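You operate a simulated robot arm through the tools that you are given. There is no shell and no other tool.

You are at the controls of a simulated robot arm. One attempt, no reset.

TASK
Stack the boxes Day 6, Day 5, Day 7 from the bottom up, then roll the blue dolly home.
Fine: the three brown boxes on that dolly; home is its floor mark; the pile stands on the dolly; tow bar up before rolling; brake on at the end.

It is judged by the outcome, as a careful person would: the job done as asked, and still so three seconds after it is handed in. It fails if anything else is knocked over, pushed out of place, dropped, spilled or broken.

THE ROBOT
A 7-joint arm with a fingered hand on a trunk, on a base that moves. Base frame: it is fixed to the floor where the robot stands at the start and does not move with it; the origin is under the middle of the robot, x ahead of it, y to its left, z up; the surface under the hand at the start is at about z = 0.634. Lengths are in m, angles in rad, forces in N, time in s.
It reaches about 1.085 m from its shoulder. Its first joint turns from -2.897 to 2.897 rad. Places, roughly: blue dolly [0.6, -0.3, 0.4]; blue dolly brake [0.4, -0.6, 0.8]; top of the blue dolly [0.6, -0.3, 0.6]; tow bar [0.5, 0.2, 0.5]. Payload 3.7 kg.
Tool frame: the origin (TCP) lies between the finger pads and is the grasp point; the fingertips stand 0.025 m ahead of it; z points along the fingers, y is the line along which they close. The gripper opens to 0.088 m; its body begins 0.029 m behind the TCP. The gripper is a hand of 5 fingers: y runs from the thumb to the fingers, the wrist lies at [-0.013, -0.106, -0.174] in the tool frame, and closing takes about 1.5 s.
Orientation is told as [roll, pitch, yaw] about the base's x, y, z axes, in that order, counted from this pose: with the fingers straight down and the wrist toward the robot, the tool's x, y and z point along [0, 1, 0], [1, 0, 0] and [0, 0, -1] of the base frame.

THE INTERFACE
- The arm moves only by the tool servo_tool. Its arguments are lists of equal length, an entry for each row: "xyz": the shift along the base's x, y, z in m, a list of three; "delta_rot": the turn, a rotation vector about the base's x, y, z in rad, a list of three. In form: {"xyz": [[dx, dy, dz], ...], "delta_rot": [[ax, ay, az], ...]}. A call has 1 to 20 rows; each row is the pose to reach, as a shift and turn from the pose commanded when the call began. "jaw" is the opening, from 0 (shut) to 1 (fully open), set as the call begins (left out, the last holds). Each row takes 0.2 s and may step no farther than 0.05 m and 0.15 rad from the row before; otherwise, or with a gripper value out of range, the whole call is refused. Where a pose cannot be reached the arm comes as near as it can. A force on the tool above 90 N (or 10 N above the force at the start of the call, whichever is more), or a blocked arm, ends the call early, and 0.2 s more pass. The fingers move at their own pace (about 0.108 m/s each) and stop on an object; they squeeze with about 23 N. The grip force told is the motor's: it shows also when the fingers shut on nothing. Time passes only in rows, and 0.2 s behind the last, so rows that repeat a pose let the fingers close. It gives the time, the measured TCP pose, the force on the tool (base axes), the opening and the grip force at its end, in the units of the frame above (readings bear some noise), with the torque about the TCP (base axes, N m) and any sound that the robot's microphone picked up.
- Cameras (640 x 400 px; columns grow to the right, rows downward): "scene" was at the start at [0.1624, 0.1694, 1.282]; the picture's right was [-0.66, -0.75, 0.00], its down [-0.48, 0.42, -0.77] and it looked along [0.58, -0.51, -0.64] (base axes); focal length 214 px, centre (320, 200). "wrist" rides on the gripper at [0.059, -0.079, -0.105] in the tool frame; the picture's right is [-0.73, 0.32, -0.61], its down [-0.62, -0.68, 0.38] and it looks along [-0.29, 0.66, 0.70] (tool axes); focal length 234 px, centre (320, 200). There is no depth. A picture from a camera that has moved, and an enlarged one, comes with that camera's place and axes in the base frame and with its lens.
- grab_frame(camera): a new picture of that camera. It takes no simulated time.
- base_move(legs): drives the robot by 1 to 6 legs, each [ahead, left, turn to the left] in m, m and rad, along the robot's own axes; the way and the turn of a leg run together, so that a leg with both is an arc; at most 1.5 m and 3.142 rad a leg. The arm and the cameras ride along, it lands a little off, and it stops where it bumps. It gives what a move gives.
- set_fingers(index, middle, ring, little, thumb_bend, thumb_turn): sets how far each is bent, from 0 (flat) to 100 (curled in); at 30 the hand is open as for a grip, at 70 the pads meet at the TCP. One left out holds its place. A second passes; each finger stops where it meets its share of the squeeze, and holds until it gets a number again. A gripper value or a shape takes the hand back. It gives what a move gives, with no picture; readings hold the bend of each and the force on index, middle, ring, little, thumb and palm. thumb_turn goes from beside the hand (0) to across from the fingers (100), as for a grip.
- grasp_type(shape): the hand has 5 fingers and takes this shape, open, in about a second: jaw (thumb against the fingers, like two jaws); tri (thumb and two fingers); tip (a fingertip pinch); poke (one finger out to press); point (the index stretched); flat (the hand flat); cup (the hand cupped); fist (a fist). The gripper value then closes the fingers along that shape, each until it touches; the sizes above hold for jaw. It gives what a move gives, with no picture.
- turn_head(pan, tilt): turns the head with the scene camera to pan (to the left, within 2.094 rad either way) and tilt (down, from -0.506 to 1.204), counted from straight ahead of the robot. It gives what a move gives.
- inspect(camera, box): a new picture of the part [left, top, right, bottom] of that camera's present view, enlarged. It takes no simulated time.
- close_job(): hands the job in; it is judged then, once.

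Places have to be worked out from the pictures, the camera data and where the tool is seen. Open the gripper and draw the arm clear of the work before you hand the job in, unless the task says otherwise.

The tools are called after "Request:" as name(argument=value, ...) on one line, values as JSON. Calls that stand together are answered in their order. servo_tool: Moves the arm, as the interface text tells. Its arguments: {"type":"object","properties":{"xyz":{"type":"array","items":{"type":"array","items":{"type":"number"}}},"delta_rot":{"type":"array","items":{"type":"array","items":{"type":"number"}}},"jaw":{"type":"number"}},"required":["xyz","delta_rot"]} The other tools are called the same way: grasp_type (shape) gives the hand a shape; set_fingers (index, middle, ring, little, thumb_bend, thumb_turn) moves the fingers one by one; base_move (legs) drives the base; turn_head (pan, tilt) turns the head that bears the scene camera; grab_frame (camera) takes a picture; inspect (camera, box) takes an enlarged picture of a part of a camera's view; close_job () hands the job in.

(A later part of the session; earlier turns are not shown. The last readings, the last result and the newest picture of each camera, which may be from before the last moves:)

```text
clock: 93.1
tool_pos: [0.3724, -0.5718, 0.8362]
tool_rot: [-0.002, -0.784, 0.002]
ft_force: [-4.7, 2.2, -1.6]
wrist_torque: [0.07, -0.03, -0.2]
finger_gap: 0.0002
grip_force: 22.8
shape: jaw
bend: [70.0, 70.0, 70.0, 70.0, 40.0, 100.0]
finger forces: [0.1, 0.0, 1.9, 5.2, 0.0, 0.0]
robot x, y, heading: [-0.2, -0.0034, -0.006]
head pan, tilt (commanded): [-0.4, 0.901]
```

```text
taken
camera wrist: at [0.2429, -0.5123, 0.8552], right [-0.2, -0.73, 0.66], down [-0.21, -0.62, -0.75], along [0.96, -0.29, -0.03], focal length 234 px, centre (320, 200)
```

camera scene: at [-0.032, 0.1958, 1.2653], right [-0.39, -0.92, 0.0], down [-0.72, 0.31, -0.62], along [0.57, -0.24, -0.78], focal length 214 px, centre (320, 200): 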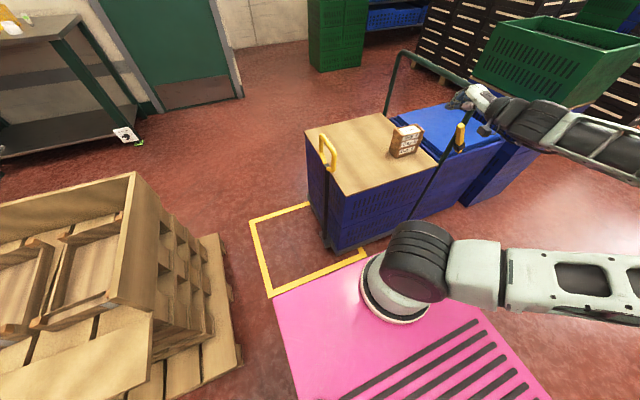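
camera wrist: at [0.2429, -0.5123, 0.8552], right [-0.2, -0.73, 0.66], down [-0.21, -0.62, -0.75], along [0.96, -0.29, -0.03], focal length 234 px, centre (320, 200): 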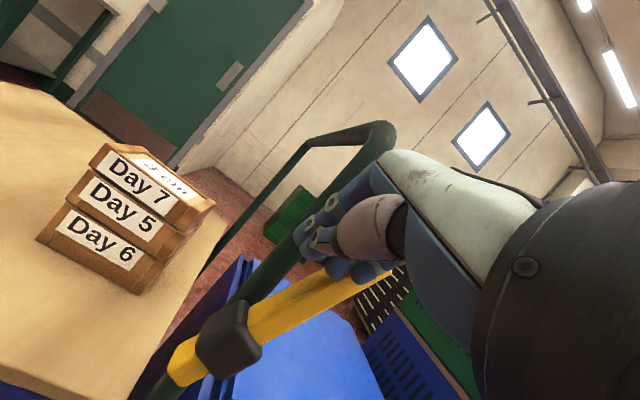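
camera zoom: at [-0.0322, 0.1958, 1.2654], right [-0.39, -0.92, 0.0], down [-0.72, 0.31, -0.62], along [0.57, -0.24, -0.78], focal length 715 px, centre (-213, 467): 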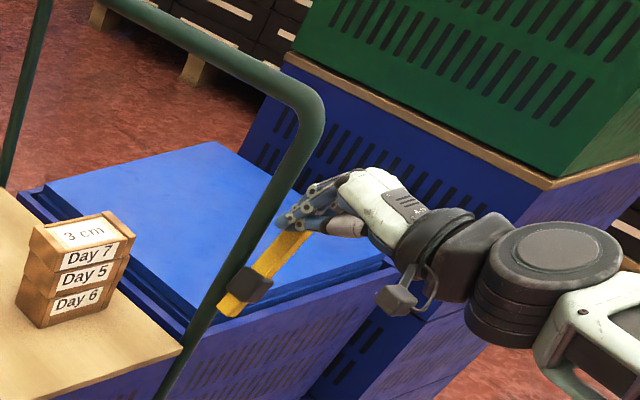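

The lever is now leaning roughly 35–40° to -y and still moves. I lower the hand slightly and push a bit more, to find the end stop.

Request:
servo_tool(xyz=[[0, -0.003, -0.008], [0, -0.008, -0.016], [0, -0.014, -0.02], [0, -0.02, -0.024], [0, -0.026, -0.028], [0, -0.026, -0.028]], delta_rot=[[0, 0, 0], [0, 0, 0], [0, 0, 0], [0, 0, 0], [0, 0, 0], [0, 0, 0]], jaw=0.0)

Request:
inspect(camera="scene", box=[420, 60, 540, 180])

Request:
grab_frame(camera="wrist")

```text
clock: 94.1
tool_pos: [0.3742, -0.5781, 0.8148]
tool_rot: [0.006, -0.786, 0.021]
ft_force: [-18.1, 21.4, 14.9]
wrist_torque: [-0.22, -0.12, -0.11]
finger_gap: 0.0
grip_force: 23.0
shape: jaw
bend: [70.0, 70.0, 75.0, 70.0, 40.0, 100.0]
finger forces: [0.0, 0.0, 25.5, 9.9, 0.0, 0.0]
robot x, y, heading: [-0.201, -0.002, -0.006]
head pan, tilt (commanded): [-0.4, 0.901]
stopped in row 5: the force on the tool passed its limit at 98 N (the readings are from after the stop); the commanded pose is now the measured one
```

```text
3.33 times, centred on (480, 120) of scene
camera zoom: at [-0.0337, 0.1981, 1.2653], right [-0.39, -0.92, 0.0], down [-0.72, 0.31, -0.62], along [0.57, -0.24, -0.78], focal length 715 px, centre (-213, 467)
```

zoom: 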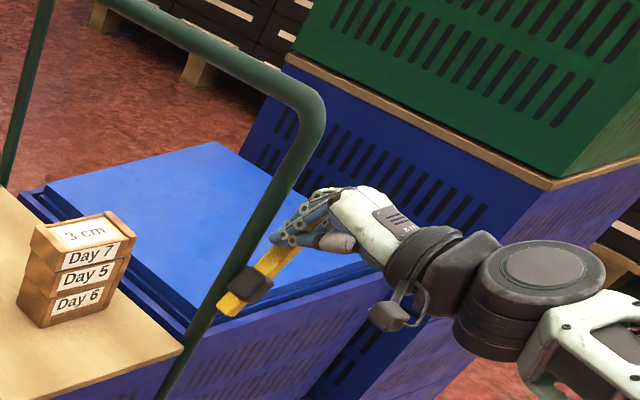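

```text
taken
camera wrist: at [0.2431, -0.522, 0.8334], right [-0.18, -0.73, 0.66], down [-0.2, -0.63, -0.75], along [0.96, -0.27, -0.03], focal length 234 px, centre (320, 200)
```

wrist: 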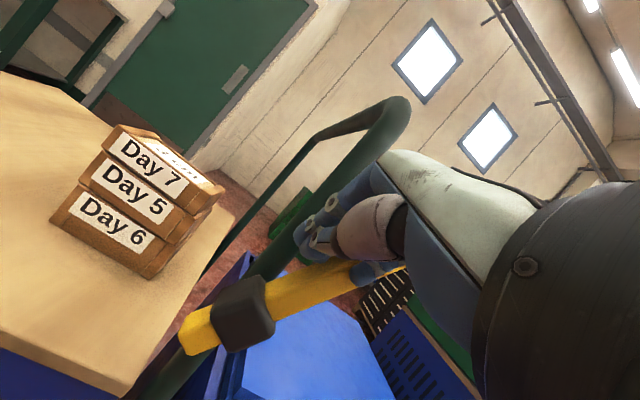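

Hard stop reached (brief force peak), so the lever is now at its other end, about 40° toward -y. I retreat gently off the lever and check everything.

Request:
servo_tool(xyz=[[0, 0.008, 0.002], [0, 0.02, 0.005], [-0.01, 0.04, 0.02], [-0.02, 0.06, 0.05], [-0.02, 0.08, 0.09], [-0.02, 0.1, 0.13], [-0.02, 0.12, 0.16], [-0.02, 0.12, 0.16]], delta_rot=[[0, 0, 0], [0, 0, 0], [0, 0, 0], [0, 0, 0], [0, 0, 0], [0, 0, 0], [0, 0, 0], [0, 0, 0]], jaw=0.0)

Request:
inspect(camera="scene", box=[420, 60, 540, 180])

Request:
grab_frame(camera="scene")

```text
clock: 95.9
tool_pos: [0.3554, -0.4588, 0.9751]
tool_rot: [0.004, -0.781, 0.018]
ft_force: [0.2, -0.9, -0.6]
wrist_torque: [0.0, 0.01, 0.02]
finger_gap: 0.0
grip_force: 23.0
shape: jaw
bend: [70.0, 70.0, 70.0, 70.0, 40.0, 100.0]
finger forces: [0.0, 0.0, 0.0, 0.0, 0.0, 0.0]
robot x, y, heading: [-0.2038, 0.0013, -0.003]
head pan, tilt (commanded): [-0.4, 0.901]
```

```text
3.33 times, centred on (480, 120) of scene
camera zoom: at [-0.0326, 0.1969, 1.2653], right [-0.39, -0.92, 0.0], down [-0.72, 0.31, -0.62], along [0.57, -0.24, -0.78], focal length 715 px, centre (-213, 467)
```

zoom: 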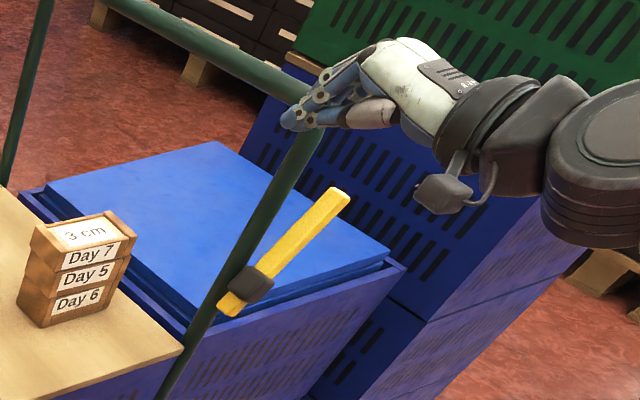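

```text
taken
camera scene: at [-0.0326, 0.1969, 1.2653], right [-0.39, -0.92, 0.0], down [-0.72, 0.31, -0.62], along [0.57, -0.24, -0.78], focal length 214 px, centre (320, 200)
```

scene: 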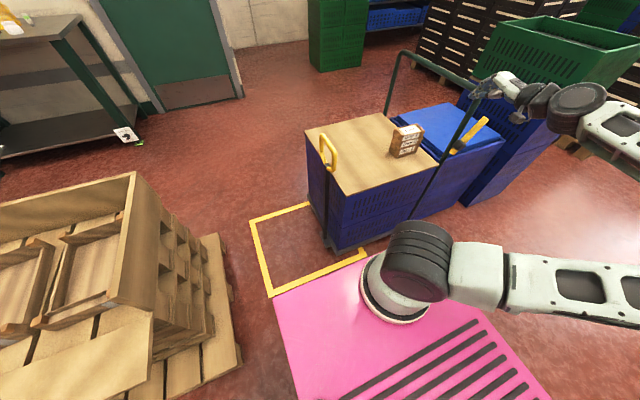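

The lever stays at its new end and the pile is untouched. Now I untilt the hand and go back up towards the handle.

Request:
servo_tool(xyz=[[0.01, 0.01, 0.02], [0.025, 0.02, 0.045], [0.045, 0.03, 0.07], [0.065, 0.04, 0.09], [0.085, 0.05, 0.11], [0.105, 0.06, 0.12], [0.105, 0.06, 0.12]], delta_rot=[[0, 0.131, 0], [0, 0.262, 0], [0, 0.393, 0], [0, 0.524, 0], [0, 0.655, 0], [0, 0.782, 0], [0, 0.782, 0]], jaw=1.0)

```text
clock: 97.5
tool_pos: [0.4594, -0.3999, 1.0942]
tool_rot: [0.016, -0.002, 0.012]
ft_force: [-0.2, -0.6, 0.3]
wrist_torque: [0.01, 0.02, -0.02]
finger_gap: 0.0878
grip_force: 0.1
shape: jaw
bend: [30.0, 30.0, 30.0, 30.0, 30.0, 98.0]
finger forces: [0.0, 0.0, 0.0, 0.0, 0.0, 0.0]
robot x, y, heading: [-0.2054, 0.0009, -0.007]
head pan, tilt (commanded): [-0.4, 0.901]
```

Now yaw to -90° while moving over the handle's middle.

Request:
servo_tool(xyz=[[0.016, -0.016, 0.005], [0.032, -0.032, 0.005], [0.048, -0.048, 0.005], [0.064, -0.064, 0.005], [0.08, -0.08, 0.005], [0.096, -0.096, 0.005], [0.112, -0.112, 0.005], [0.128, -0.128, 0.005], [0.144, -0.144, 0.0], [0.16, -0.16, -0.015], [0.175, -0.174, -0.04], [0.175, -0.174, -0.07], [0.175, -0.174, -0.07]], delta_rot=[[0, 0, -0.144], [0, 0, -0.288], [0, 0, -0.432], [0, 0, -0.576], [0, 0, -0.72], [0, 0, -0.864], [0, 0, -1.008], [0, 0, -1.152], [0, 0, -1.296], [0, 0, -1.44], [0, 0, -1.583], [0, 0, -1.583], [0, 0, -1.583]], jaw=1.0)

Request:
grab_frame(camera="wrist")

```text
clock: 100.3
tool_pos: [0.637, -0.5757, 1.0217]
tool_rot: [0.017, -0.002, -1.572]
ft_force: [0.2, -1.5, 0.2]
wrist_torque: [-0.01, 0.02, -0.03]
finger_gap: 0.0875
grip_force: 0.1
shape: jaw
bend: [30.0, 30.0, 30.0, 30.0, 30.0, 98.0]
finger forces: [0.1, 0.1, 0.0, 0.0, 0.0, 0.0]
robot x, y, heading: [-0.2015, 0.0024, -0.004]
head pan, tilt (commanded): [-0.4, 0.901]
```

```text
taken
camera wrist: at [0.6938, -0.4962, 1.1284], right [-0.74, -0.32, 0.59], down [-0.62, 0.68, -0.4], along [-0.28, -0.66, -0.7], focal length 234 px, centre (320, 200)
```

wrist: 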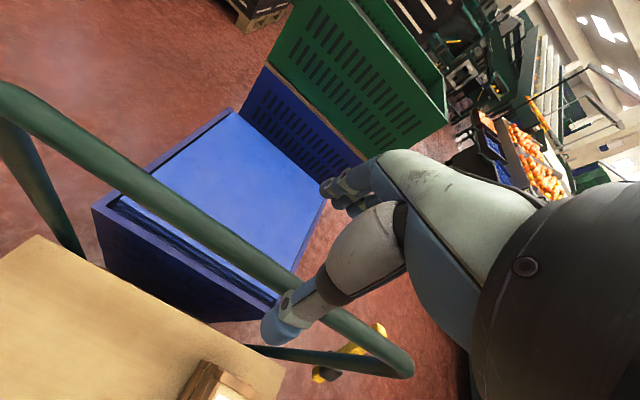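

The handle lies under the hand as before. I descend, close on it, and then test the roll again.

Request:
servo_tool(xyz=[[0, 0.001, -0.035], [0, 0.001, -0.065], [0, 0.001, -0.087], [0, 0.001, -0.096], [0, 0.001, -0.096]], delta_rot=[[0, 0, 0], [0, 0, 0], [0, 0, 0], [0, 0, 0], [0, 0, 0]], jaw=1.0)

Request:
servo_tool(xyz=[[0, 0, 0], [0, 0, 0], [0, 0, 0], [0, 0, 0], [0, 0, 0], [0, 0, 0], [0, 0, 0], [0, 0, 0], [0, 0, 0]], delta_rot=[[0, 0, 0], [0, 0, 0], [0, 0, 0], [0, 0, 0], [0, 0, 0], [0, 0, 0], [0, 0, 0], [0, 0, 0], [0, 0, 0]], jaw=0.0)

Request:
servo_tool(xyz=[[0, 0.003, 0], [0, 0.006, 0], [0, 0.01, 0], [0, 0.014, 0], [0, 0.014, 0]], delta_rot=[[0, 0, 0], [0, 0, 0], [0, 0, 0], [0, 0, 0], [0, 0, 0]])

Request:
inspect(camera="scene", box=[210, 100, 410, 300])

```text
clock: 101.5
tool_pos: [0.636, -0.5742, 0.9257]
tool_rot: [0.02, -0.003, -1.571]
ft_force: [-0.6, 0.1, 0.3]
wrist_torque: [0.02, -0.01, 0.0]
finger_gap: 0.0875
grip_force: 0.1
shape: jaw
bend: [30.0, 30.0, 30.0, 30.0, 30.0, 98.0]
finger forces: [0.0, 0.0, 0.1, 0.1, 0.1, 0.0]
robot x, y, heading: [-0.1981, 0.0035, -0.0]
head pan, tilt (commanded): [-0.4, 0.901]
```

```text
clock: 103.5
tool_pos: [0.6363, -0.5736, 0.9262]
tool_rot: [0.016, 0.0, -1.57]
ft_force: [-3.8, 4.4, -15.0]
wrist_torque: [-0.03, -0.01, 0.11]
finger_gap: 0.0066
grip_force: 22.7
shape: jaw
bend: [73.0, 70.0, 70.0, 59.0, 76.0, 100.0]
finger forces: [6.0, 2.2, 2.8, 1.6, 23.0, 0.0]
robot x, y, heading: [-0.2007, 0.0039, -0.002]
head pan, tilt (commanded): [-0.4, 0.901]
```

```text
clock: 104.7
tool_pos: [0.6365, -0.56, 0.9251]
tool_rot: [0.019, -0.002, -1.572]
ft_force: [-3.8, -4.4, -7.7]
wrist_torque: [-0.06, -0.04, 0.12]
finger_gap: 0.0067
grip_force: 22.9
shape: jaw
bend: [73.0, 70.0, 70.0, 56.0, 77.0, 100.0]
finger forces: [7.3, 3.1, 2.5, 1.4, 18.1, 0.1]
robot x, y, heading: [-0.2035, 0.0026, -0.001]
head pan, tilt (commanded): [-0.4, 0.901]
```

```text
2.00 times, centred on (310, 200) of scene
camera zoom: at [-0.0325, 0.1966, 1.2654], right [-0.39, -0.92, 0.0], down [-0.72, 0.31, -0.62], along [0.57, -0.24, -0.78], focal length 429 px, centre (340, 200)
```

zoom: 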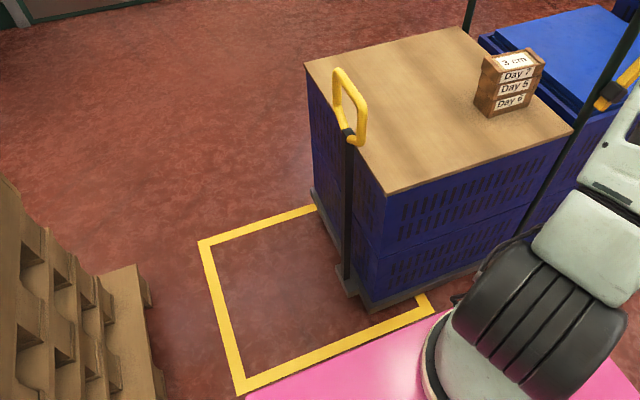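

With the lever over, the dolly rolls with only a few newtons, so the brake is now off ("on" is the lever leaning to +y). Tow bar is up, so I roll the dolly slowly 0.155 m toward +y and then re-measure against the mark.

Request:
servo_tool(xyz=[[0, 0.004, 0], [0, 0.01, 0], [0, 0.019, 0], [0, 0.03, 0], [0, 0.042, 0], [0, 0.054, 0], [0, 0.066, 0], [0, 0.078, 0], [0, 0.09, 0], [0, 0.102, 0], [0, 0.114, 0], [0, 0.126, 0], [0, 0.136, 0], [0, 0.144, 0], [0, 0.15, 0], [0, 0.154, 0], [0, 0.155, 0], [0, 0.155, 0]], delta_rot=[[0, 0, 0], [0, 0, 0], [0, 0, 0], [0, 0, 0], [0, 0, 0], [0, 0, 0], [0, 0, 0], [0, 0, 0], [0, 0, 0], [0, 0, 0], [0, 0, 0], [0, 0, 0], [0, 0, 0], [0, 0, 0], [0, 0, 0], [0, 0, 0], [0, 0, 0], [0, 0, 0]])

Request:
grab_frame(camera="scene")

Request:
inspect(camera="scene", box=[210, 100, 410, 300])

```text
clock: 108.5
tool_pos: [0.6359, -0.4047, 0.9259]
tool_rot: [0.016, -0.001, -1.571]
ft_force: [4.3, -5.0, -9.7]
wrist_torque: [0.0, 0.02, 0.17]
finger_gap: 0.0062
grip_force: 22.7
shape: jaw
bend: [73.0, 70.0, 70.0, 55.0, 78.0, 100.0]
finger forces: [7.3, 3.9, 2.7, 1.8, 17.4, 0.0]
robot x, y, heading: [-0.2026, 0.0003, -0.003]
head pan, tilt (commanded): [-0.4, 0.901]
```

```text
taken
camera scene: at [-0.0321, 0.1966, 1.2653], right [-0.39, -0.92, 0.0], down [-0.72, 0.31, -0.62], along [0.57, -0.24, -0.78], focal length 214 px, centre (320, 200)
```

scene: 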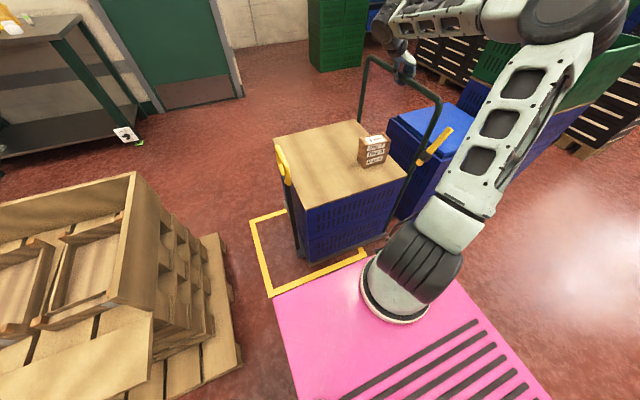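

```text
2.00 times, centred on (310, 200) of scene
camera zoom: at [-0.0321, 0.1966, 1.2653], right [-0.39, -0.92, 0.0], down [-0.72, 0.31, -0.62], along [0.57, -0.24, -0.78], focal length 429 px, centre (340, 200)
```

zoom: 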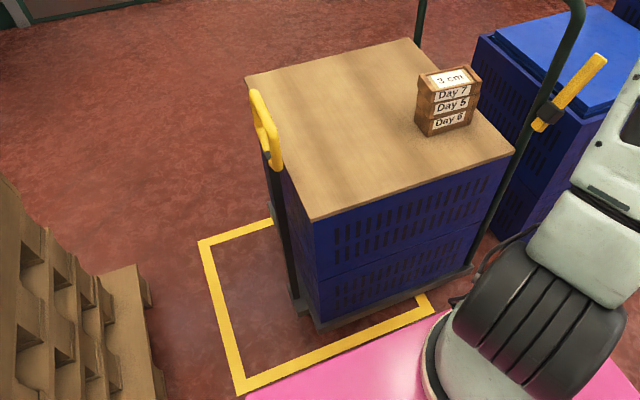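

The dolly rolls straight. I zoom in on its chassis ends and the mark to fix the remaining travel.

Request:
inspect(camera="scene", box=[340, 200, 420, 280])

Request:
inspect(camera="scene", box=[240, 200, 340, 300])

Request:
grab_frame(camera="wrist")

```text
5.00 times, centred on (380, 240) of scene
camera zoom: at [-0.0321, 0.1966, 1.2653], right [-0.39, -0.92, 0.0], down [-0.72, 0.31, -0.62], along [0.57, -0.24, -0.78], focal length 1072 px, centre (20, 0)
```

zoom: 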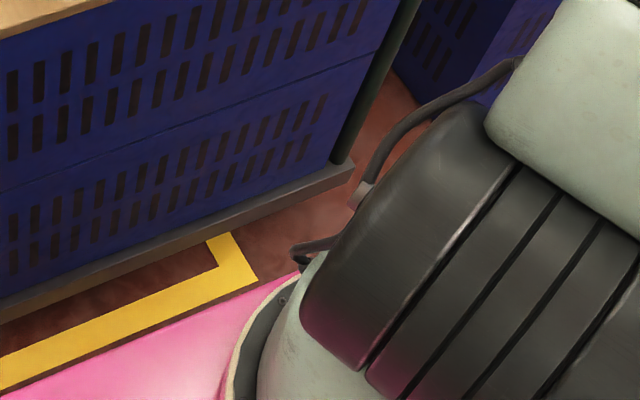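

```text
4.00 times, centred on (290, 250) of scene
camera zoom: at [-0.0321, 0.1966, 1.2653], right [-0.39, -0.92, 0.0], down [-0.72, 0.31, -0.62], along [0.57, -0.24, -0.78], focal length 858 px, centre (440, 0)
```

zoom: 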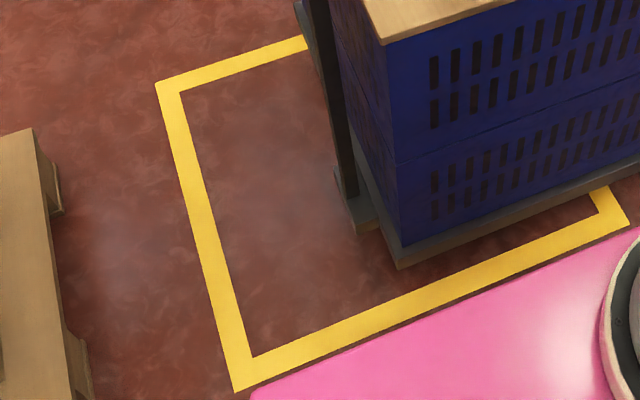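

```text
taken
camera wrist: at [0.6925, -0.3255, 1.0318], right [-0.74, -0.32, 0.6], down [-0.62, 0.68, -0.39], along [-0.28, -0.66, -0.7], focal length 234 px, centre (320, 200)
```

wrist: 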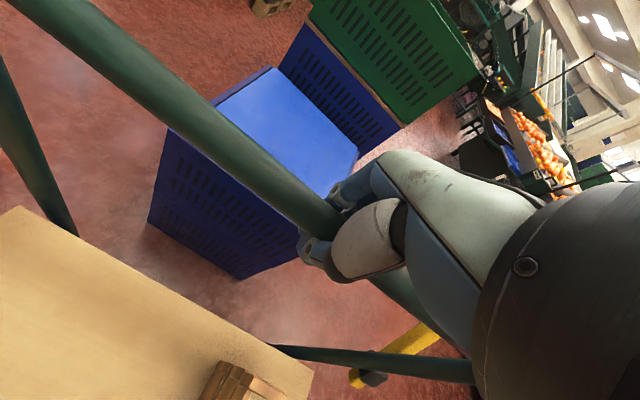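

Chassis spans y≈0.075 to -0.405 (centre ≈-0.167) and the mark's outline centre is y≈0.02, x≈0.638; the dolly's x centre already matches (≈0.636). I roll a further 0.187 m, slowing at the end.

Request:
servo_tool(xyz=[[0, 0.004, 0], [0, 0.01, 0], [0, 0.019, 0], [0, 0.03, 0], [0, 0.042, 0], [0, 0.054, 0], [0, 0.066, 0], [0, 0.078, 0], [0, 0.09, 0], [0, 0.102, 0], [0, 0.114, 0], [0, 0.126, 0], [0, 0.138, 0], [0, 0.15, 0], [0, 0.161, 0], [0, 0.17, 0], [0, 0.178, 0], [0, 0.184, 0], [0, 0.187, 0], [0, 0.187, 0]], delta_rot=[[0, 0, 0], [0, 0, 0], [0, 0, 0], [0, 0, 0], [0, 0, 0], [0, 0, 0], [0, 0, 0], [0, 0, 0], [0, 0, 0], [0, 0, 0], [0, 0, 0], [0, 0, 0], [0, 0, 0], [0, 0, 0], [0, 0, 0], [0, 0, 0], [0, 0, 0], [0, 0, 0], [0, 0, 0], [0, 0, 0]])

Request:
grab_frame(camera="scene")

Request:
inspect(camera="scene", box=[200, 100, 400, 300])

```text
clock: 112.7
tool_pos: [0.6359, -0.2177, 0.9266]
tool_rot: [0.016, -0.003, -1.571]
ft_force: [9.3, -6.7, -13.7]
wrist_torque: [0.03, -0.05, 0.22]
finger_gap: 0.0068
grip_force: 22.9
shape: jaw
bend: [73.0, 70.0, 70.0, 55.0, 78.0, 100.0]
finger forces: [8.8, 5.0, 3.2, 2.0, 17.6, 0.0]
robot x, y, heading: [-0.2055, -0.001, -0.006]
head pan, tilt (commanded): [-0.4, 0.901]
```

```text
taken
camera scene: at [-0.0317, 0.1966, 1.2653], right [-0.39, -0.92, 0.0], down [-0.72, 0.31, -0.62], along [0.57, -0.24, -0.78], focal length 214 px, centre (320, 200)
```

scene: 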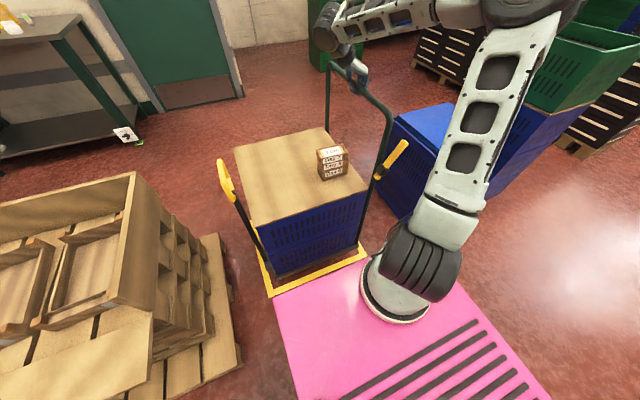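

```text
2.00 times, centred on (300, 200) of scene
camera zoom: at [-0.0317, 0.1966, 1.2653], right [-0.39, -0.92, 0.0], down [-0.72, 0.31, -0.62], along [0.57, -0.24, -0.78], focal length 429 px, centre (360, 200)
```

zoom: 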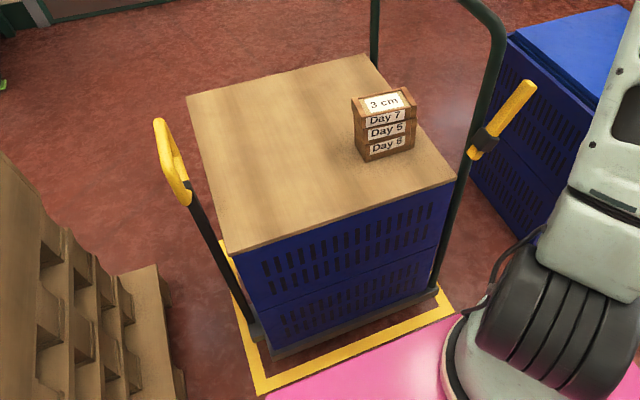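

The dolly sits within the mark, straight. I zoom in on its edges against the tape.

Request:
inspect(camera="scene", box=[240, 200, 380, 300])

Request:
inspect(camera="scene", box=[200, 140, 290, 230])

```text
4.00 times, centred on (310, 250) of scene
camera zoom: at [-0.0317, 0.1966, 1.2653], right [-0.39, -0.92, 0.0], down [-0.72, 0.31, -0.62], along [0.57, -0.24, -0.78], focal length 858 px, centre (360, 0)
```

zoom: 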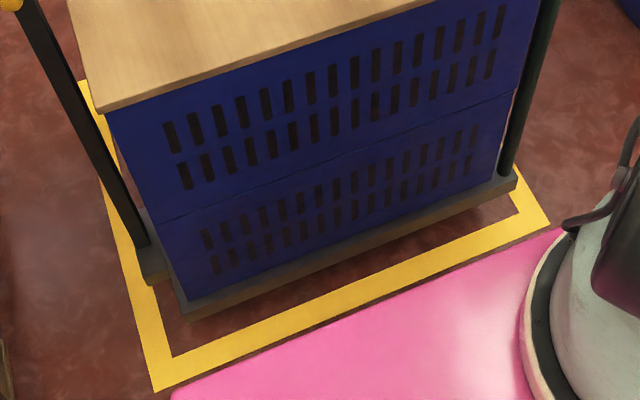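

```text
4.44 times, centred on (245, 185) of scene
camera zoom: at [-0.0317, 0.1966, 1.2653], right [-0.39, -0.92, 0.0], down [-0.72, 0.31, -0.62], along [0.57, -0.24, -0.78], focal length 953 px, centre (653, 267)
```

zoom: 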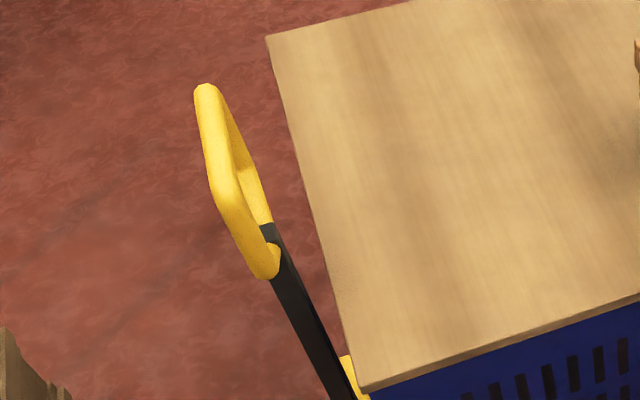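

The chassis is centred in the mark to within a few mm (y 0.259 to -0.225 vs. mark centre 0.02) and the bar and pile are fine. I open the hand and rise off the handle.

Request:
servo_tool(xyz=[[0, -0.002, 0], [0, -0.003, 0]], delta_rot=[[0, 0, 0], [0, 0, 0]])

Request:
servo_tool(xyz=[[0, 0, 0], [0, 0, 0], [0, 0, 0], [0, 0, 0], [0, 0, 0], [0, 0, 0], [0, 0, 0], [0, 0, 0]], delta_rot=[[0, 0, 0], [0, 0, 0], [0, 0, 0], [0, 0, 0], [0, 0, 0], [0, 0, 0], [0, 0, 0], [0, 0, 0]], jaw=1.0)

Request:
servo_tool(xyz=[[0, 0, 0.02], [0, 0, 0.05], [0, 0, 0.09], [0, 0, 0.13], [0, 0, 0.16], [0, 0, 0.18], [0, 0, 0.18]], delta_rot=[[0, 0, 0], [0, 0, 0], [0, 0, 0], [0, 0, 0], [0, 0, 0], [0, 0, 0], [0, 0, 0]], jaw=1.0)

Request:
grab_frame(camera="wrist")

Request:
inspect(camera="scene", box=[200, 100, 420, 300])

```text
clock: 113.3
tool_pos: [0.6353, -0.2189, 0.9266]
tool_rot: [0.015, 0.0, -1.567]
ft_force: [10.9, 4.6, -16.0]
wrist_torque: [0.05, -0.09, 0.17]
finger_gap: 0.0068
grip_force: 22.9
shape: jaw
bend: [73.0, 70.0, 70.0, 57.0, 78.0, 100.0]
finger forces: [5.4, 3.9, 2.5, 1.7, 22.5, 0.0]
robot x, y, heading: [-0.1994, 0.0025, -0.004]
head pan, tilt (commanded): [-0.4, 0.901]
```

```text
clock: 115.1
tool_pos: [0.6345, -0.2195, 0.927]
tool_rot: [0.018, -0.003, -1.571]
ft_force: [0.2, 0.8, 0.0]
wrist_torque: [0.03, 0.0, 0.01]
finger_gap: 0.0878
grip_force: 0.0
shape: jaw
bend: [30.0, 30.0, 30.0, 30.0, 30.0, 98.0]
finger forces: [0.0, 0.0, 0.1, 0.0, 0.1, 0.0]
robot x, y, heading: [-0.2032, 0.002, -0.003]
head pan, tilt (commanded): [-0.4, 0.901]
```

```text
clock: 116.7
tool_pos: [0.6342, -0.2227, 1.1059]
tool_rot: [0.019, -0.001, -1.573]
ft_force: [-0.2, 0.1, -0.8]
wrist_torque: [0.0, -0.01, 0.0]
finger_gap: 0.0873
grip_force: 0.0
shape: jaw
bend: [30.0, 30.0, 30.0, 30.0, 30.0, 98.0]
finger forces: [0.0, 0.0, 0.0, 0.1, 0.1, 0.0]
robot x, y, heading: [-0.2034, 0.0022, -0.004]
head pan, tilt (commanded): [-0.4, 0.901]
```

```text
taken
camera wrist: at [0.6917, -0.1437, 1.2127], right [-0.74, -0.32, 0.6], down [-0.62, 0.68, -0.39], along [-0.28, -0.66, -0.7], focal length 234 px, centre (320, 200)
```

wrist: 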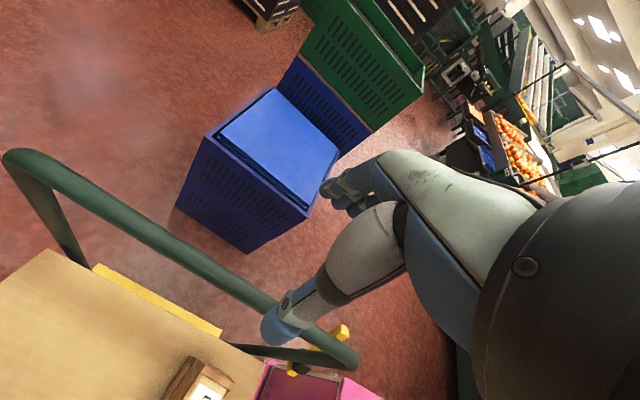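

```text
2.00 times, centred on (310, 200) of scene
camera zoom: at [-0.0326, 0.197, 1.2653], right [-0.39, -0.92, 0.0], down [-0.72, 0.31, -0.62], along [0.57, -0.24, -0.78], focal length 429 px, centre (340, 200)
```

zoom: 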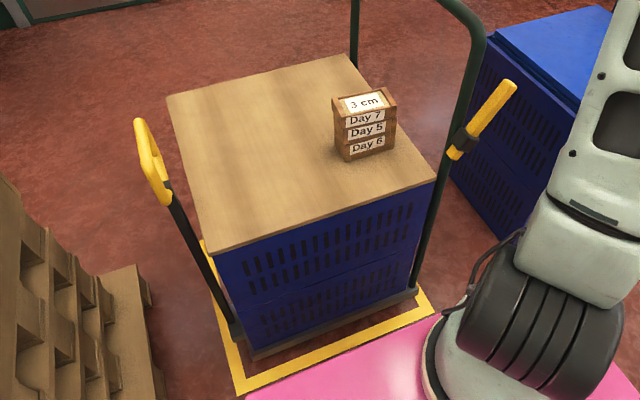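

Dolly stands still in the mark. Now I go around to the -y side of the handle with the hand back at yaw 0, to set the brake lever back toward +y.

Request:
servo_tool(xyz=[[-0.015, -0.019, 0.0], [-0.03, -0.038, 0.0], [-0.045, -0.057, 0.0], [-0.06, -0.076, 0.0], [-0.075, -0.095, 0.0], [-0.09, -0.114, 0.0], [-0.105, -0.133, 0.0], [-0.12, -0.152, 0.0], [-0.135, -0.171, 0.0], [-0.15, -0.19, 0.0], [-0.168, -0.21, 0.0], [-0.184, -0.23, 0.0], [-0.184, -0.23, 0.0]], delta_rot=[[0, 0, 0.135], [0, 0, 0.27], [0, 0, 0.405], [0, 0, 0.54], [0, 0, 0.675], [0, 0, 0.81], [0, 0, 0.945], [0, 0, 1.08], [0, 0, 1.215], [0, 0, 1.35], [0, 0, 1.465], [0, 0, 1.573], [0, 0, 1.573]], jaw=0.0)

Request:
servo_tool(xyz=[[-0.012, -0.004, -0.02], [-0.026, -0.008, -0.04], [-0.04, -0.012, -0.06], [-0.054, -0.015, -0.09], [-0.068, -0.015, -0.12], [-0.08, -0.015, -0.15], [-0.08, -0.015, -0.15]], delta_rot=[[0, -0.131, 0], [0, -0.262, 0], [0, -0.393, 0], [0, -0.524, 0], [0, -0.655, 0], [0, -0.785, 0], [0, -0.785, 0]], jaw=0.0)

Request:
grab_frame(camera="scene")

Request:
grab_frame(camera="wrist")

```text
clock: 119.5
tool_pos: [0.4513, -0.4513, 1.1074]
tool_rot: [0.017, -0.002, 0.004]
ft_force: [-1.1, 0.4, -0.2]
wrist_torque: [0.03, 0.0, -0.04]
finger_gap: 0.0
grip_force: 22.7
shape: jaw
bend: [70.0, 70.0, 70.0, 70.0, 40.0, 100.0]
finger forces: [0.0, 0.1, 0.1, 0.1, 0.0, 0.1]
robot x, y, heading: [-0.1987, 0.0005, -0.001]
head pan, tilt (commanded): [-0.4, 0.901]
```

```text
clock: 121.1
tool_pos: [0.3697, -0.4664, 0.9551]
tool_rot: [0.014, -0.787, 0.005]
ft_force: [-0.1, -1.2, 0.3]
wrist_torque: [-0.02, -0.01, -0.01]
finger_gap: 0.0
grip_force: 22.5
shape: jaw
bend: [70.0, 70.0, 70.0, 70.0, 40.0, 100.0]
finger forces: [0.0, 0.0, 0.0, 0.0, 0.1, 0.1]
robot x, y, heading: [-0.1984, -0.0008, -0.006]
head pan, tilt (commanded): [-0.4, 0.901]
```

```text
taken
camera scene: at [-0.0326, 0.1969, 1.2653], right [-0.39, -0.92, 0.0], down [-0.72, 0.31, -0.62], along [0.57, -0.24, -0.78], focal length 214 px, centre (320, 200)
```

scene: 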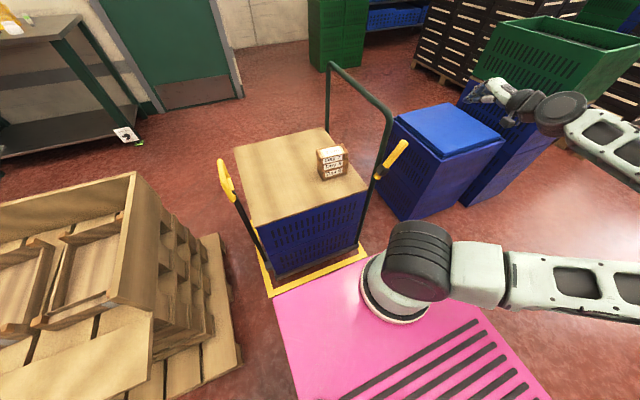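

```text
taken
camera wrist: at [0.2391, -0.409, 0.9734], right [-0.19, -0.73, 0.65], down [-0.2, -0.62, -0.76], along [0.96, -0.28, -0.03], focal length 234 px, centre (320, 200)
```

wrist: 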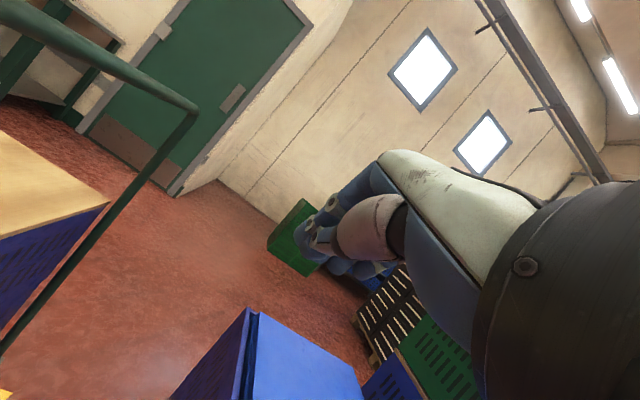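

I enlarge the lever in the scene view to locate it now relative to the hand.

Request:
inspect(camera="scene", box=[350, 110, 450, 210])

```text
4.00 times, centred on (400, 160) of scene
camera zoom: at [-0.0326, 0.1969, 1.2653], right [-0.39, -0.92, 0.0], down [-0.72, 0.31, -0.62], along [0.57, -0.24, -0.78], focal length 858 px, centre (0, 360)
```

zoom: 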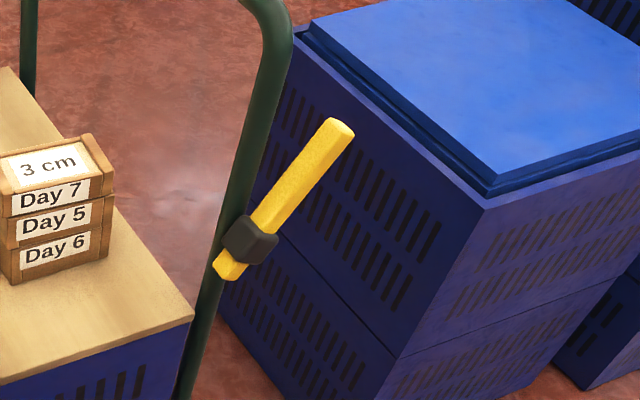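

The lever leans ~29° to -y: tip ≈[0.389, -0.286, 0.836], pivot ≈[0.39, -0.227, 0.728]. I lower the closed hand on its -y side to z≈0.815.

Request:
servo_tool(xyz=[[0.001, 0.01, -0.04], [0.001, 0.02, -0.08], [0.001, 0.03, -0.115], [0.001, 0.04, -0.14], [0.001, 0.04, -0.14]], delta_rot=[[0, 0, 0], [0, 0, 0], [0, 0, 0], [0, 0, 0], [0, 0, 0]], jaw=0.0)

Request:
inspect(camera="scene", box=[350, 110, 500, 230])

```text
clock: 122.3
tool_pos: [0.3709, -0.4261, 0.8183]
tool_rot: [0.015, -0.786, 0.005]
ft_force: [0.8, 0.3, 0.5]
wrist_torque: [0.01, 0.01, 0.03]
finger_gap: 0.0003
grip_force: 23.0
shape: jaw
bend: [70.0, 70.0, 70.0, 70.0, 40.0, 100.0]
finger forces: [0.0, 0.0, 0.0, 0.1, 0.0, 0.0]
robot x, y, heading: [-0.2005, 0.0008, -0.006]
head pan, tilt (commanded): [-0.4, 0.901]
```

```text
3.33 times, centred on (425, 170) of scene
camera zoom: at [-0.0326, 0.1969, 1.2653], right [-0.39, -0.92, 0.0], down [-0.72, 0.31, -0.62], along [0.57, -0.24, -0.78], focal length 715 px, centre (-30, 300)
```

zoom: 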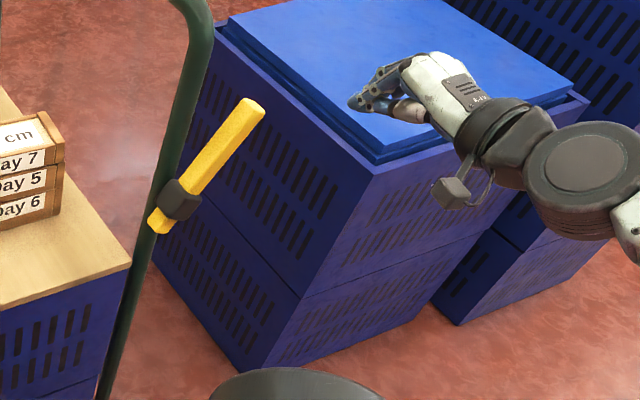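

Hand is level with the lever tip on its -y side. I slide +y up to just before contact.

Request:
servo_tool(xyz=[[0.002, 0.02, 0], [0.003, 0.04, 0], [0.003, 0.055, 0], [0.003, 0.066, 0], [0.003, 0.075, 0], [0.003, 0.075, 0]], delta_rot=[[0, 0, 0], [0, 0, 0], [0, 0, 0], [0, 0, 0], [0, 0, 0], [0, 0, 0]], jaw=0.0)

Request:
inspect(camera="scene", box=[350, 110, 500, 230])

Request:
grab_frame(camera="wrist")

```text
clock: 123.7
tool_pos: [0.3803, -0.3625, 0.8181]
tool_rot: [0.017, -0.786, 0.006]
ft_force: [-0.9, -0.3, 0.4]
wrist_torque: [0.01, -0.03, 0.02]
finger_gap: 0.0
grip_force: 22.5
shape: jaw
bend: [70.0, 70.0, 70.0, 70.0, 40.0, 100.0]
finger forces: [0.0, 0.0, 0.0, 0.1, 0.1, 0.0]
out of reach, approached as far as the arm can: row 4, 5, 6
robot x, y, heading: [-0.2032, -0.0001, -0.004]
head pan, tilt (commanded): [-0.4, 0.901]
```

```text
3.33 times, centred on (425, 170) of scene
camera zoom: at [-0.0326, 0.1969, 1.2653], right [-0.39, -0.92, 0.0], down [-0.72, 0.31, -0.62], along [0.57, -0.24, -0.78], focal length 715 px, centre (-30, 300)
```

zoom: 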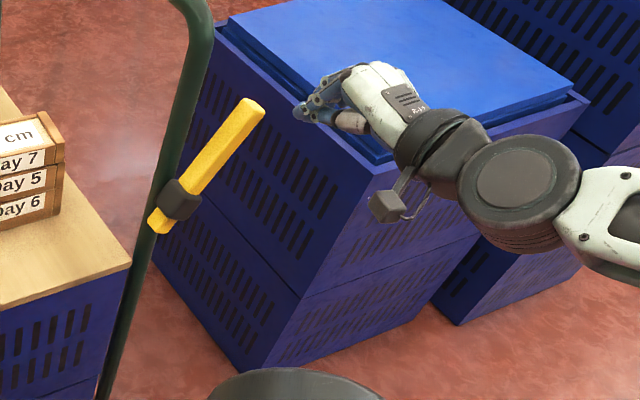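

```text
taken
camera wrist: at [0.2493, -0.3056, 0.8375], right [-0.19, -0.74, 0.65], down [-0.2, -0.62, -0.76], along [0.96, -0.27, -0.03], focal length 234 px, centre (320, 200)
```

wrist: 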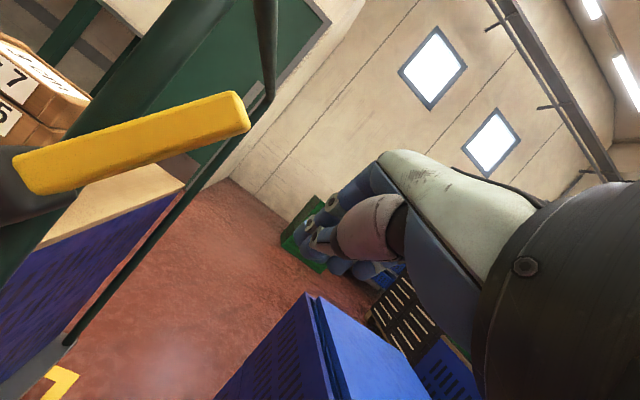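

The arm cannot fold further in this pose. Instead I'll use yaw +90° (wrist on the -y side), fingers pointing straight down, with the hand kept at x<0.40 beside the handle leg; first I raise, untilt and yaw.

Request:
servo_tool(xyz=[[0, -0.02, 0.02], [0.0, -0.04, 0.06], [0.01, -0.06, 0.1], [0.025, -0.075, 0.13], [0.04, -0.085, 0.16], [0.055, -0.09, 0.19], [0.065, -0.09, 0.22], [0.07, -0.09, 0.25], [0.07, -0.09, 0.27], [0.07, -0.09, 0.27]], delta_rot=[[0, 0, 0], [0, 0, 0], [0, 0.131, 0], [0, 0.262, 0], [0, 0.393, 0], [0, 0.524, 0], [0, 0.655, 0], [0, 0.786, 0], [0, 0.786, 0], [0, 0.786, 0]], jaw=0.0)

Request:
grab_frame(camera="scene")

```text
clock: 125.9
tool_pos: [0.4501, -0.4508, 1.0881]
tool_rot: [0.018, 0.0, 0.004]
ft_force: [-0.4, 0.0, 0.9]
wrist_torque: [0.0, 0.02, -0.02]
finger_gap: 0.0
grip_force: 23.2
shape: jaw
bend: [70.0, 70.0, 70.0, 70.0, 40.0, 100.0]
finger forces: [0.0, 0.0, 0.1, 0.0, 0.1, 0.0]
robot x, y, heading: [-0.2023, 0.0026, -0.0]
head pan, tilt (commanded): [-0.4, 0.901]
```

```text
taken
camera scene: at [-0.0326, 0.197, 1.2653], right [-0.39, -0.92, 0.0], down [-0.72, 0.31, -0.62], along [0.57, -0.24, -0.78], focal length 214 px, centre (320, 200)
```

scene: 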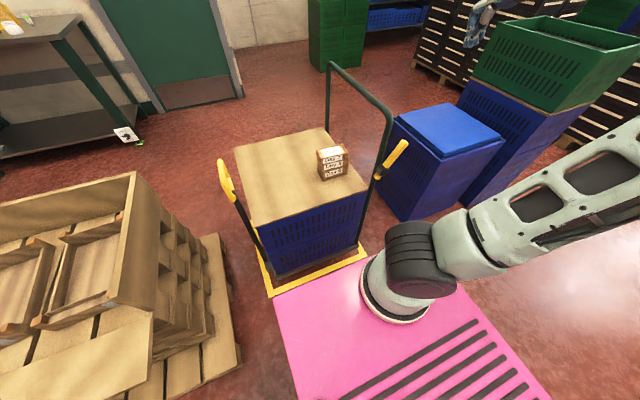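

Now I yaw +90° while moving to [0.348, -0.43, 1.05].

Request:
servo_tool(xyz=[[-0.005, 0.0, 0.0], [-0.01, 0.0, 0.0], [-0.02, 0.0, 0.0], [-0.03, 0.0, 0.0], [-0.04, 0.0, 0.0], [-0.05, 0.005, 0.0], [-0.06, 0.01, 0.0], [-0.07, 0.015, -0.01], [-0.08, 0.02, -0.02], [-0.09, 0.02, -0.03], [-0.102, 0.02, -0.04], [-0.102, 0.02, -0.04]], delta_rot=[[0, 0, 0.143], [0, 0, 0.286], [0, 0, 0.429], [0, 0, 0.572], [0, 0, 0.715], [0, 0, 0.858], [0, 0, 1.001], [0, 0, 1.144], [0, 0, 1.287], [0, 0, 1.43], [0, 0, 1.567], [0, 0, 1.567]], jaw=0.0)

Request:
grab_frame(camera="scene")

Request:
grab_frame(camera="wrist")

```text
clock: 128.5
tool_pos: [0.3474, -0.4323, 1.0476]
tool_rot: [0.02, 0.0, 1.572]
ft_force: [-0.4, 0.3, -0.3]
wrist_torque: [0.0, -0.01, -0.01]
finger_gap: 0.0001
grip_force: 22.2
shape: jaw
bend: [70.0, 70.0, 70.0, 70.0, 40.0, 100.0]
finger forces: [0.1, 0.0, 0.1, 0.0, 0.0, 0.0]
robot x, y, heading: [-0.2029, 0.0013, -0.002]
head pan, tilt (commanded): [-0.4, 0.901]
```

```text
taken
camera scene: at [-0.0326, 0.1969, 1.2653], right [-0.39, -0.92, 0.0], down [-0.72, 0.31, -0.62], along [0.57, -0.24, -0.78], focal length 214 px, centre (320, 200)
```

scene: 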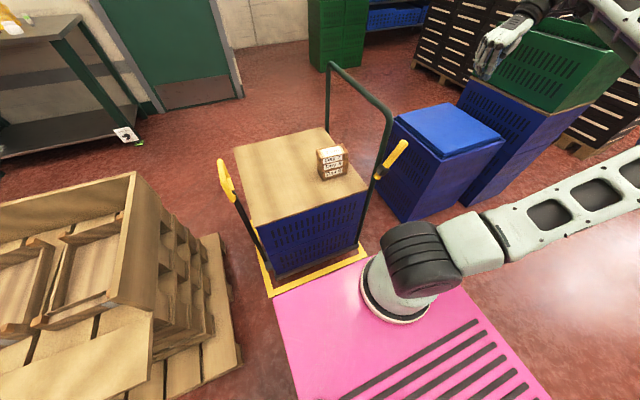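

```text
taken
camera wrist: at [0.2914, -0.5101, 1.1537], right [0.74, 0.32, 0.59], down [0.62, -0.68, -0.39], along [0.28, 0.66, -0.7], focal length 234 px, centre (320, 200)
```

wrist: 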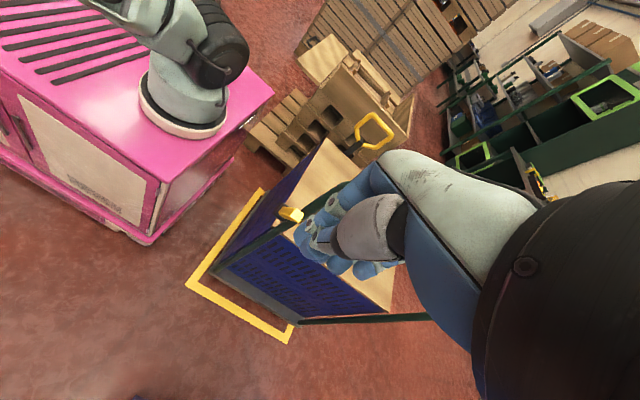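

Good view: the dolly stands inside the yellow outline, and the lever tip shows just left of the fingers. I descend to z≈0.82 on the lever's -y side.

Request:
servo_tool(xyz=[[0, 0.0, -0.045], [0, 0.0, -0.09], [0, 0.0, -0.135], [0, 0.0, -0.175], [0, 0.005, -0.205], [0, 0.01, -0.228], [0, 0.01, -0.228]], delta_rot=[[0, 0, 0], [0, 0, 0], [0, 0, 0], [0, 0, 0], [0, 0, 0], [0, 0, 0], [0, 0, 0]], jaw=0.0)

Request:
grab_frame(camera="wrist")

Request:
inspect(camera="scene", box=[350, 100, 500, 220])

```text
clock: 130.1
tool_pos: [0.3487, -0.4216, 0.8203]
tool_rot: [0.018, -0.001, 1.57]
ft_force: [-0.8, -0.2, 0.0]
wrist_torque: [-0.03, 0.01, 0.0]
finger_gap: 0.0
grip_force: 22.7
shape: jaw
bend: [70.0, 70.0, 70.0, 70.0, 40.0, 100.0]
finger forces: [0.1, 0.1, 0.0, 0.1, 0.0, 0.0]
robot x, y, heading: [-0.1991, -0.0014, -0.007]
head pan, tilt (commanded): [-0.4, 0.901]
```

```text
taken
camera wrist: at [0.2903, -0.5008, 0.9262], right [0.74, 0.32, 0.59], down [0.62, -0.68, -0.39], along [0.28, 0.66, -0.7], focal length 234 px, centre (320, 200)
```

wrist: 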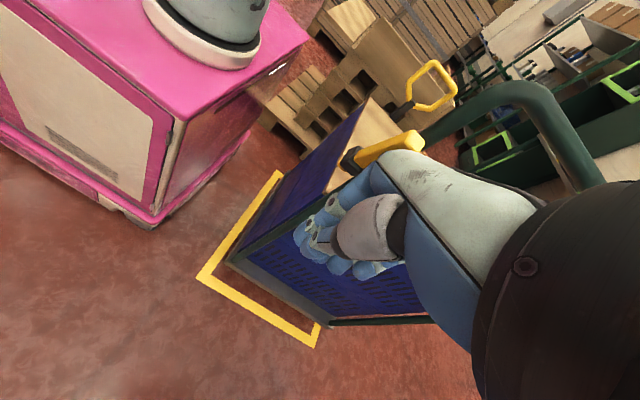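

```text
3.33 times, centred on (425, 160) of scene
camera zoom: at [-0.0326, 0.1969, 1.2653], right [-0.39, -0.92, 0.0], down [-0.72, 0.31, -0.62], along [0.57, -0.24, -0.78], focal length 715 px, centre (-30, 333)
```

zoom: 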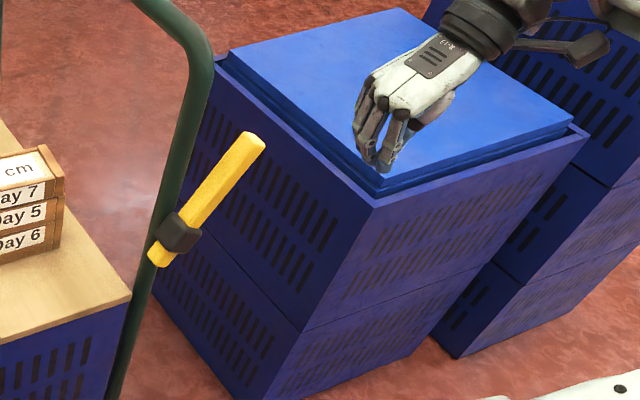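

Hand is beside the lever with the finger backs facing it. I move +y toward contact in small steps.

Request:
servo_tool(xyz=[[0, 0.02, 0], [0, 0.04, 0], [0, 0.055, 0], [0, 0.065, 0], [0, 0.073, 0], [0, 0.08, 0], [0, 0.08, 0]], delta_rot=[[0, 0, 0], [0, 0, 0], [0, 0, 0], [0, 0, 0], [0, 0, 0], [0, 0, 0], [0, 0, 0]], jaw=0.0)

Request:
grab_frame(camera="wrist")

Request:
inspect(camera="scene", box=[350, 100, 500, 220])

```text
clock: 131.7
tool_pos: [0.3474, -0.3427, 0.8191]
tool_rot: [0.017, 0.001, 1.568]
ft_force: [0.5, 0.4, 0.6]
wrist_torque: [0.0, 0.0, -0.04]
finger_gap: 0.0001
grip_force: 23.0
shape: jaw
bend: [70.0, 70.0, 70.0, 70.0, 40.0, 100.0]
finger forces: [0.1, 0.1, 0.0, 0.1, 0.0, 0.0]
robot x, y, heading: [-0.1994, 0.0007, -0.004]
head pan, tilt (commanded): [-0.4, 0.901]
```

```text
taken
camera wrist: at [0.2905, -0.4209, 0.9259], right [0.74, 0.32, 0.59], down [0.62, -0.68, -0.39], along [0.28, 0.66, -0.7], focal length 234 px, centre (320, 200)
```

wrist: 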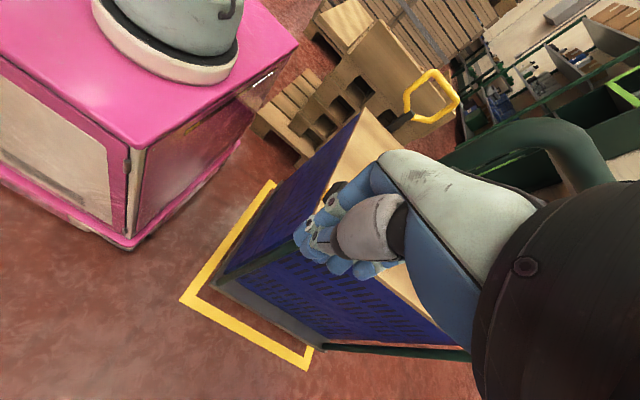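

```text
3.33 times, centred on (425, 160) of scene
camera zoom: at [-0.0326, 0.1969, 1.2653], right [-0.39, -0.92, 0.0], down [-0.72, 0.31, -0.62], along [0.57, -0.24, -0.78], focal length 715 px, centre (-30, 333)
```

zoom: 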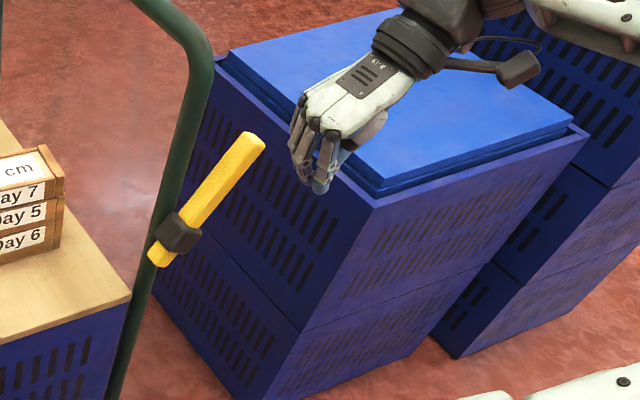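

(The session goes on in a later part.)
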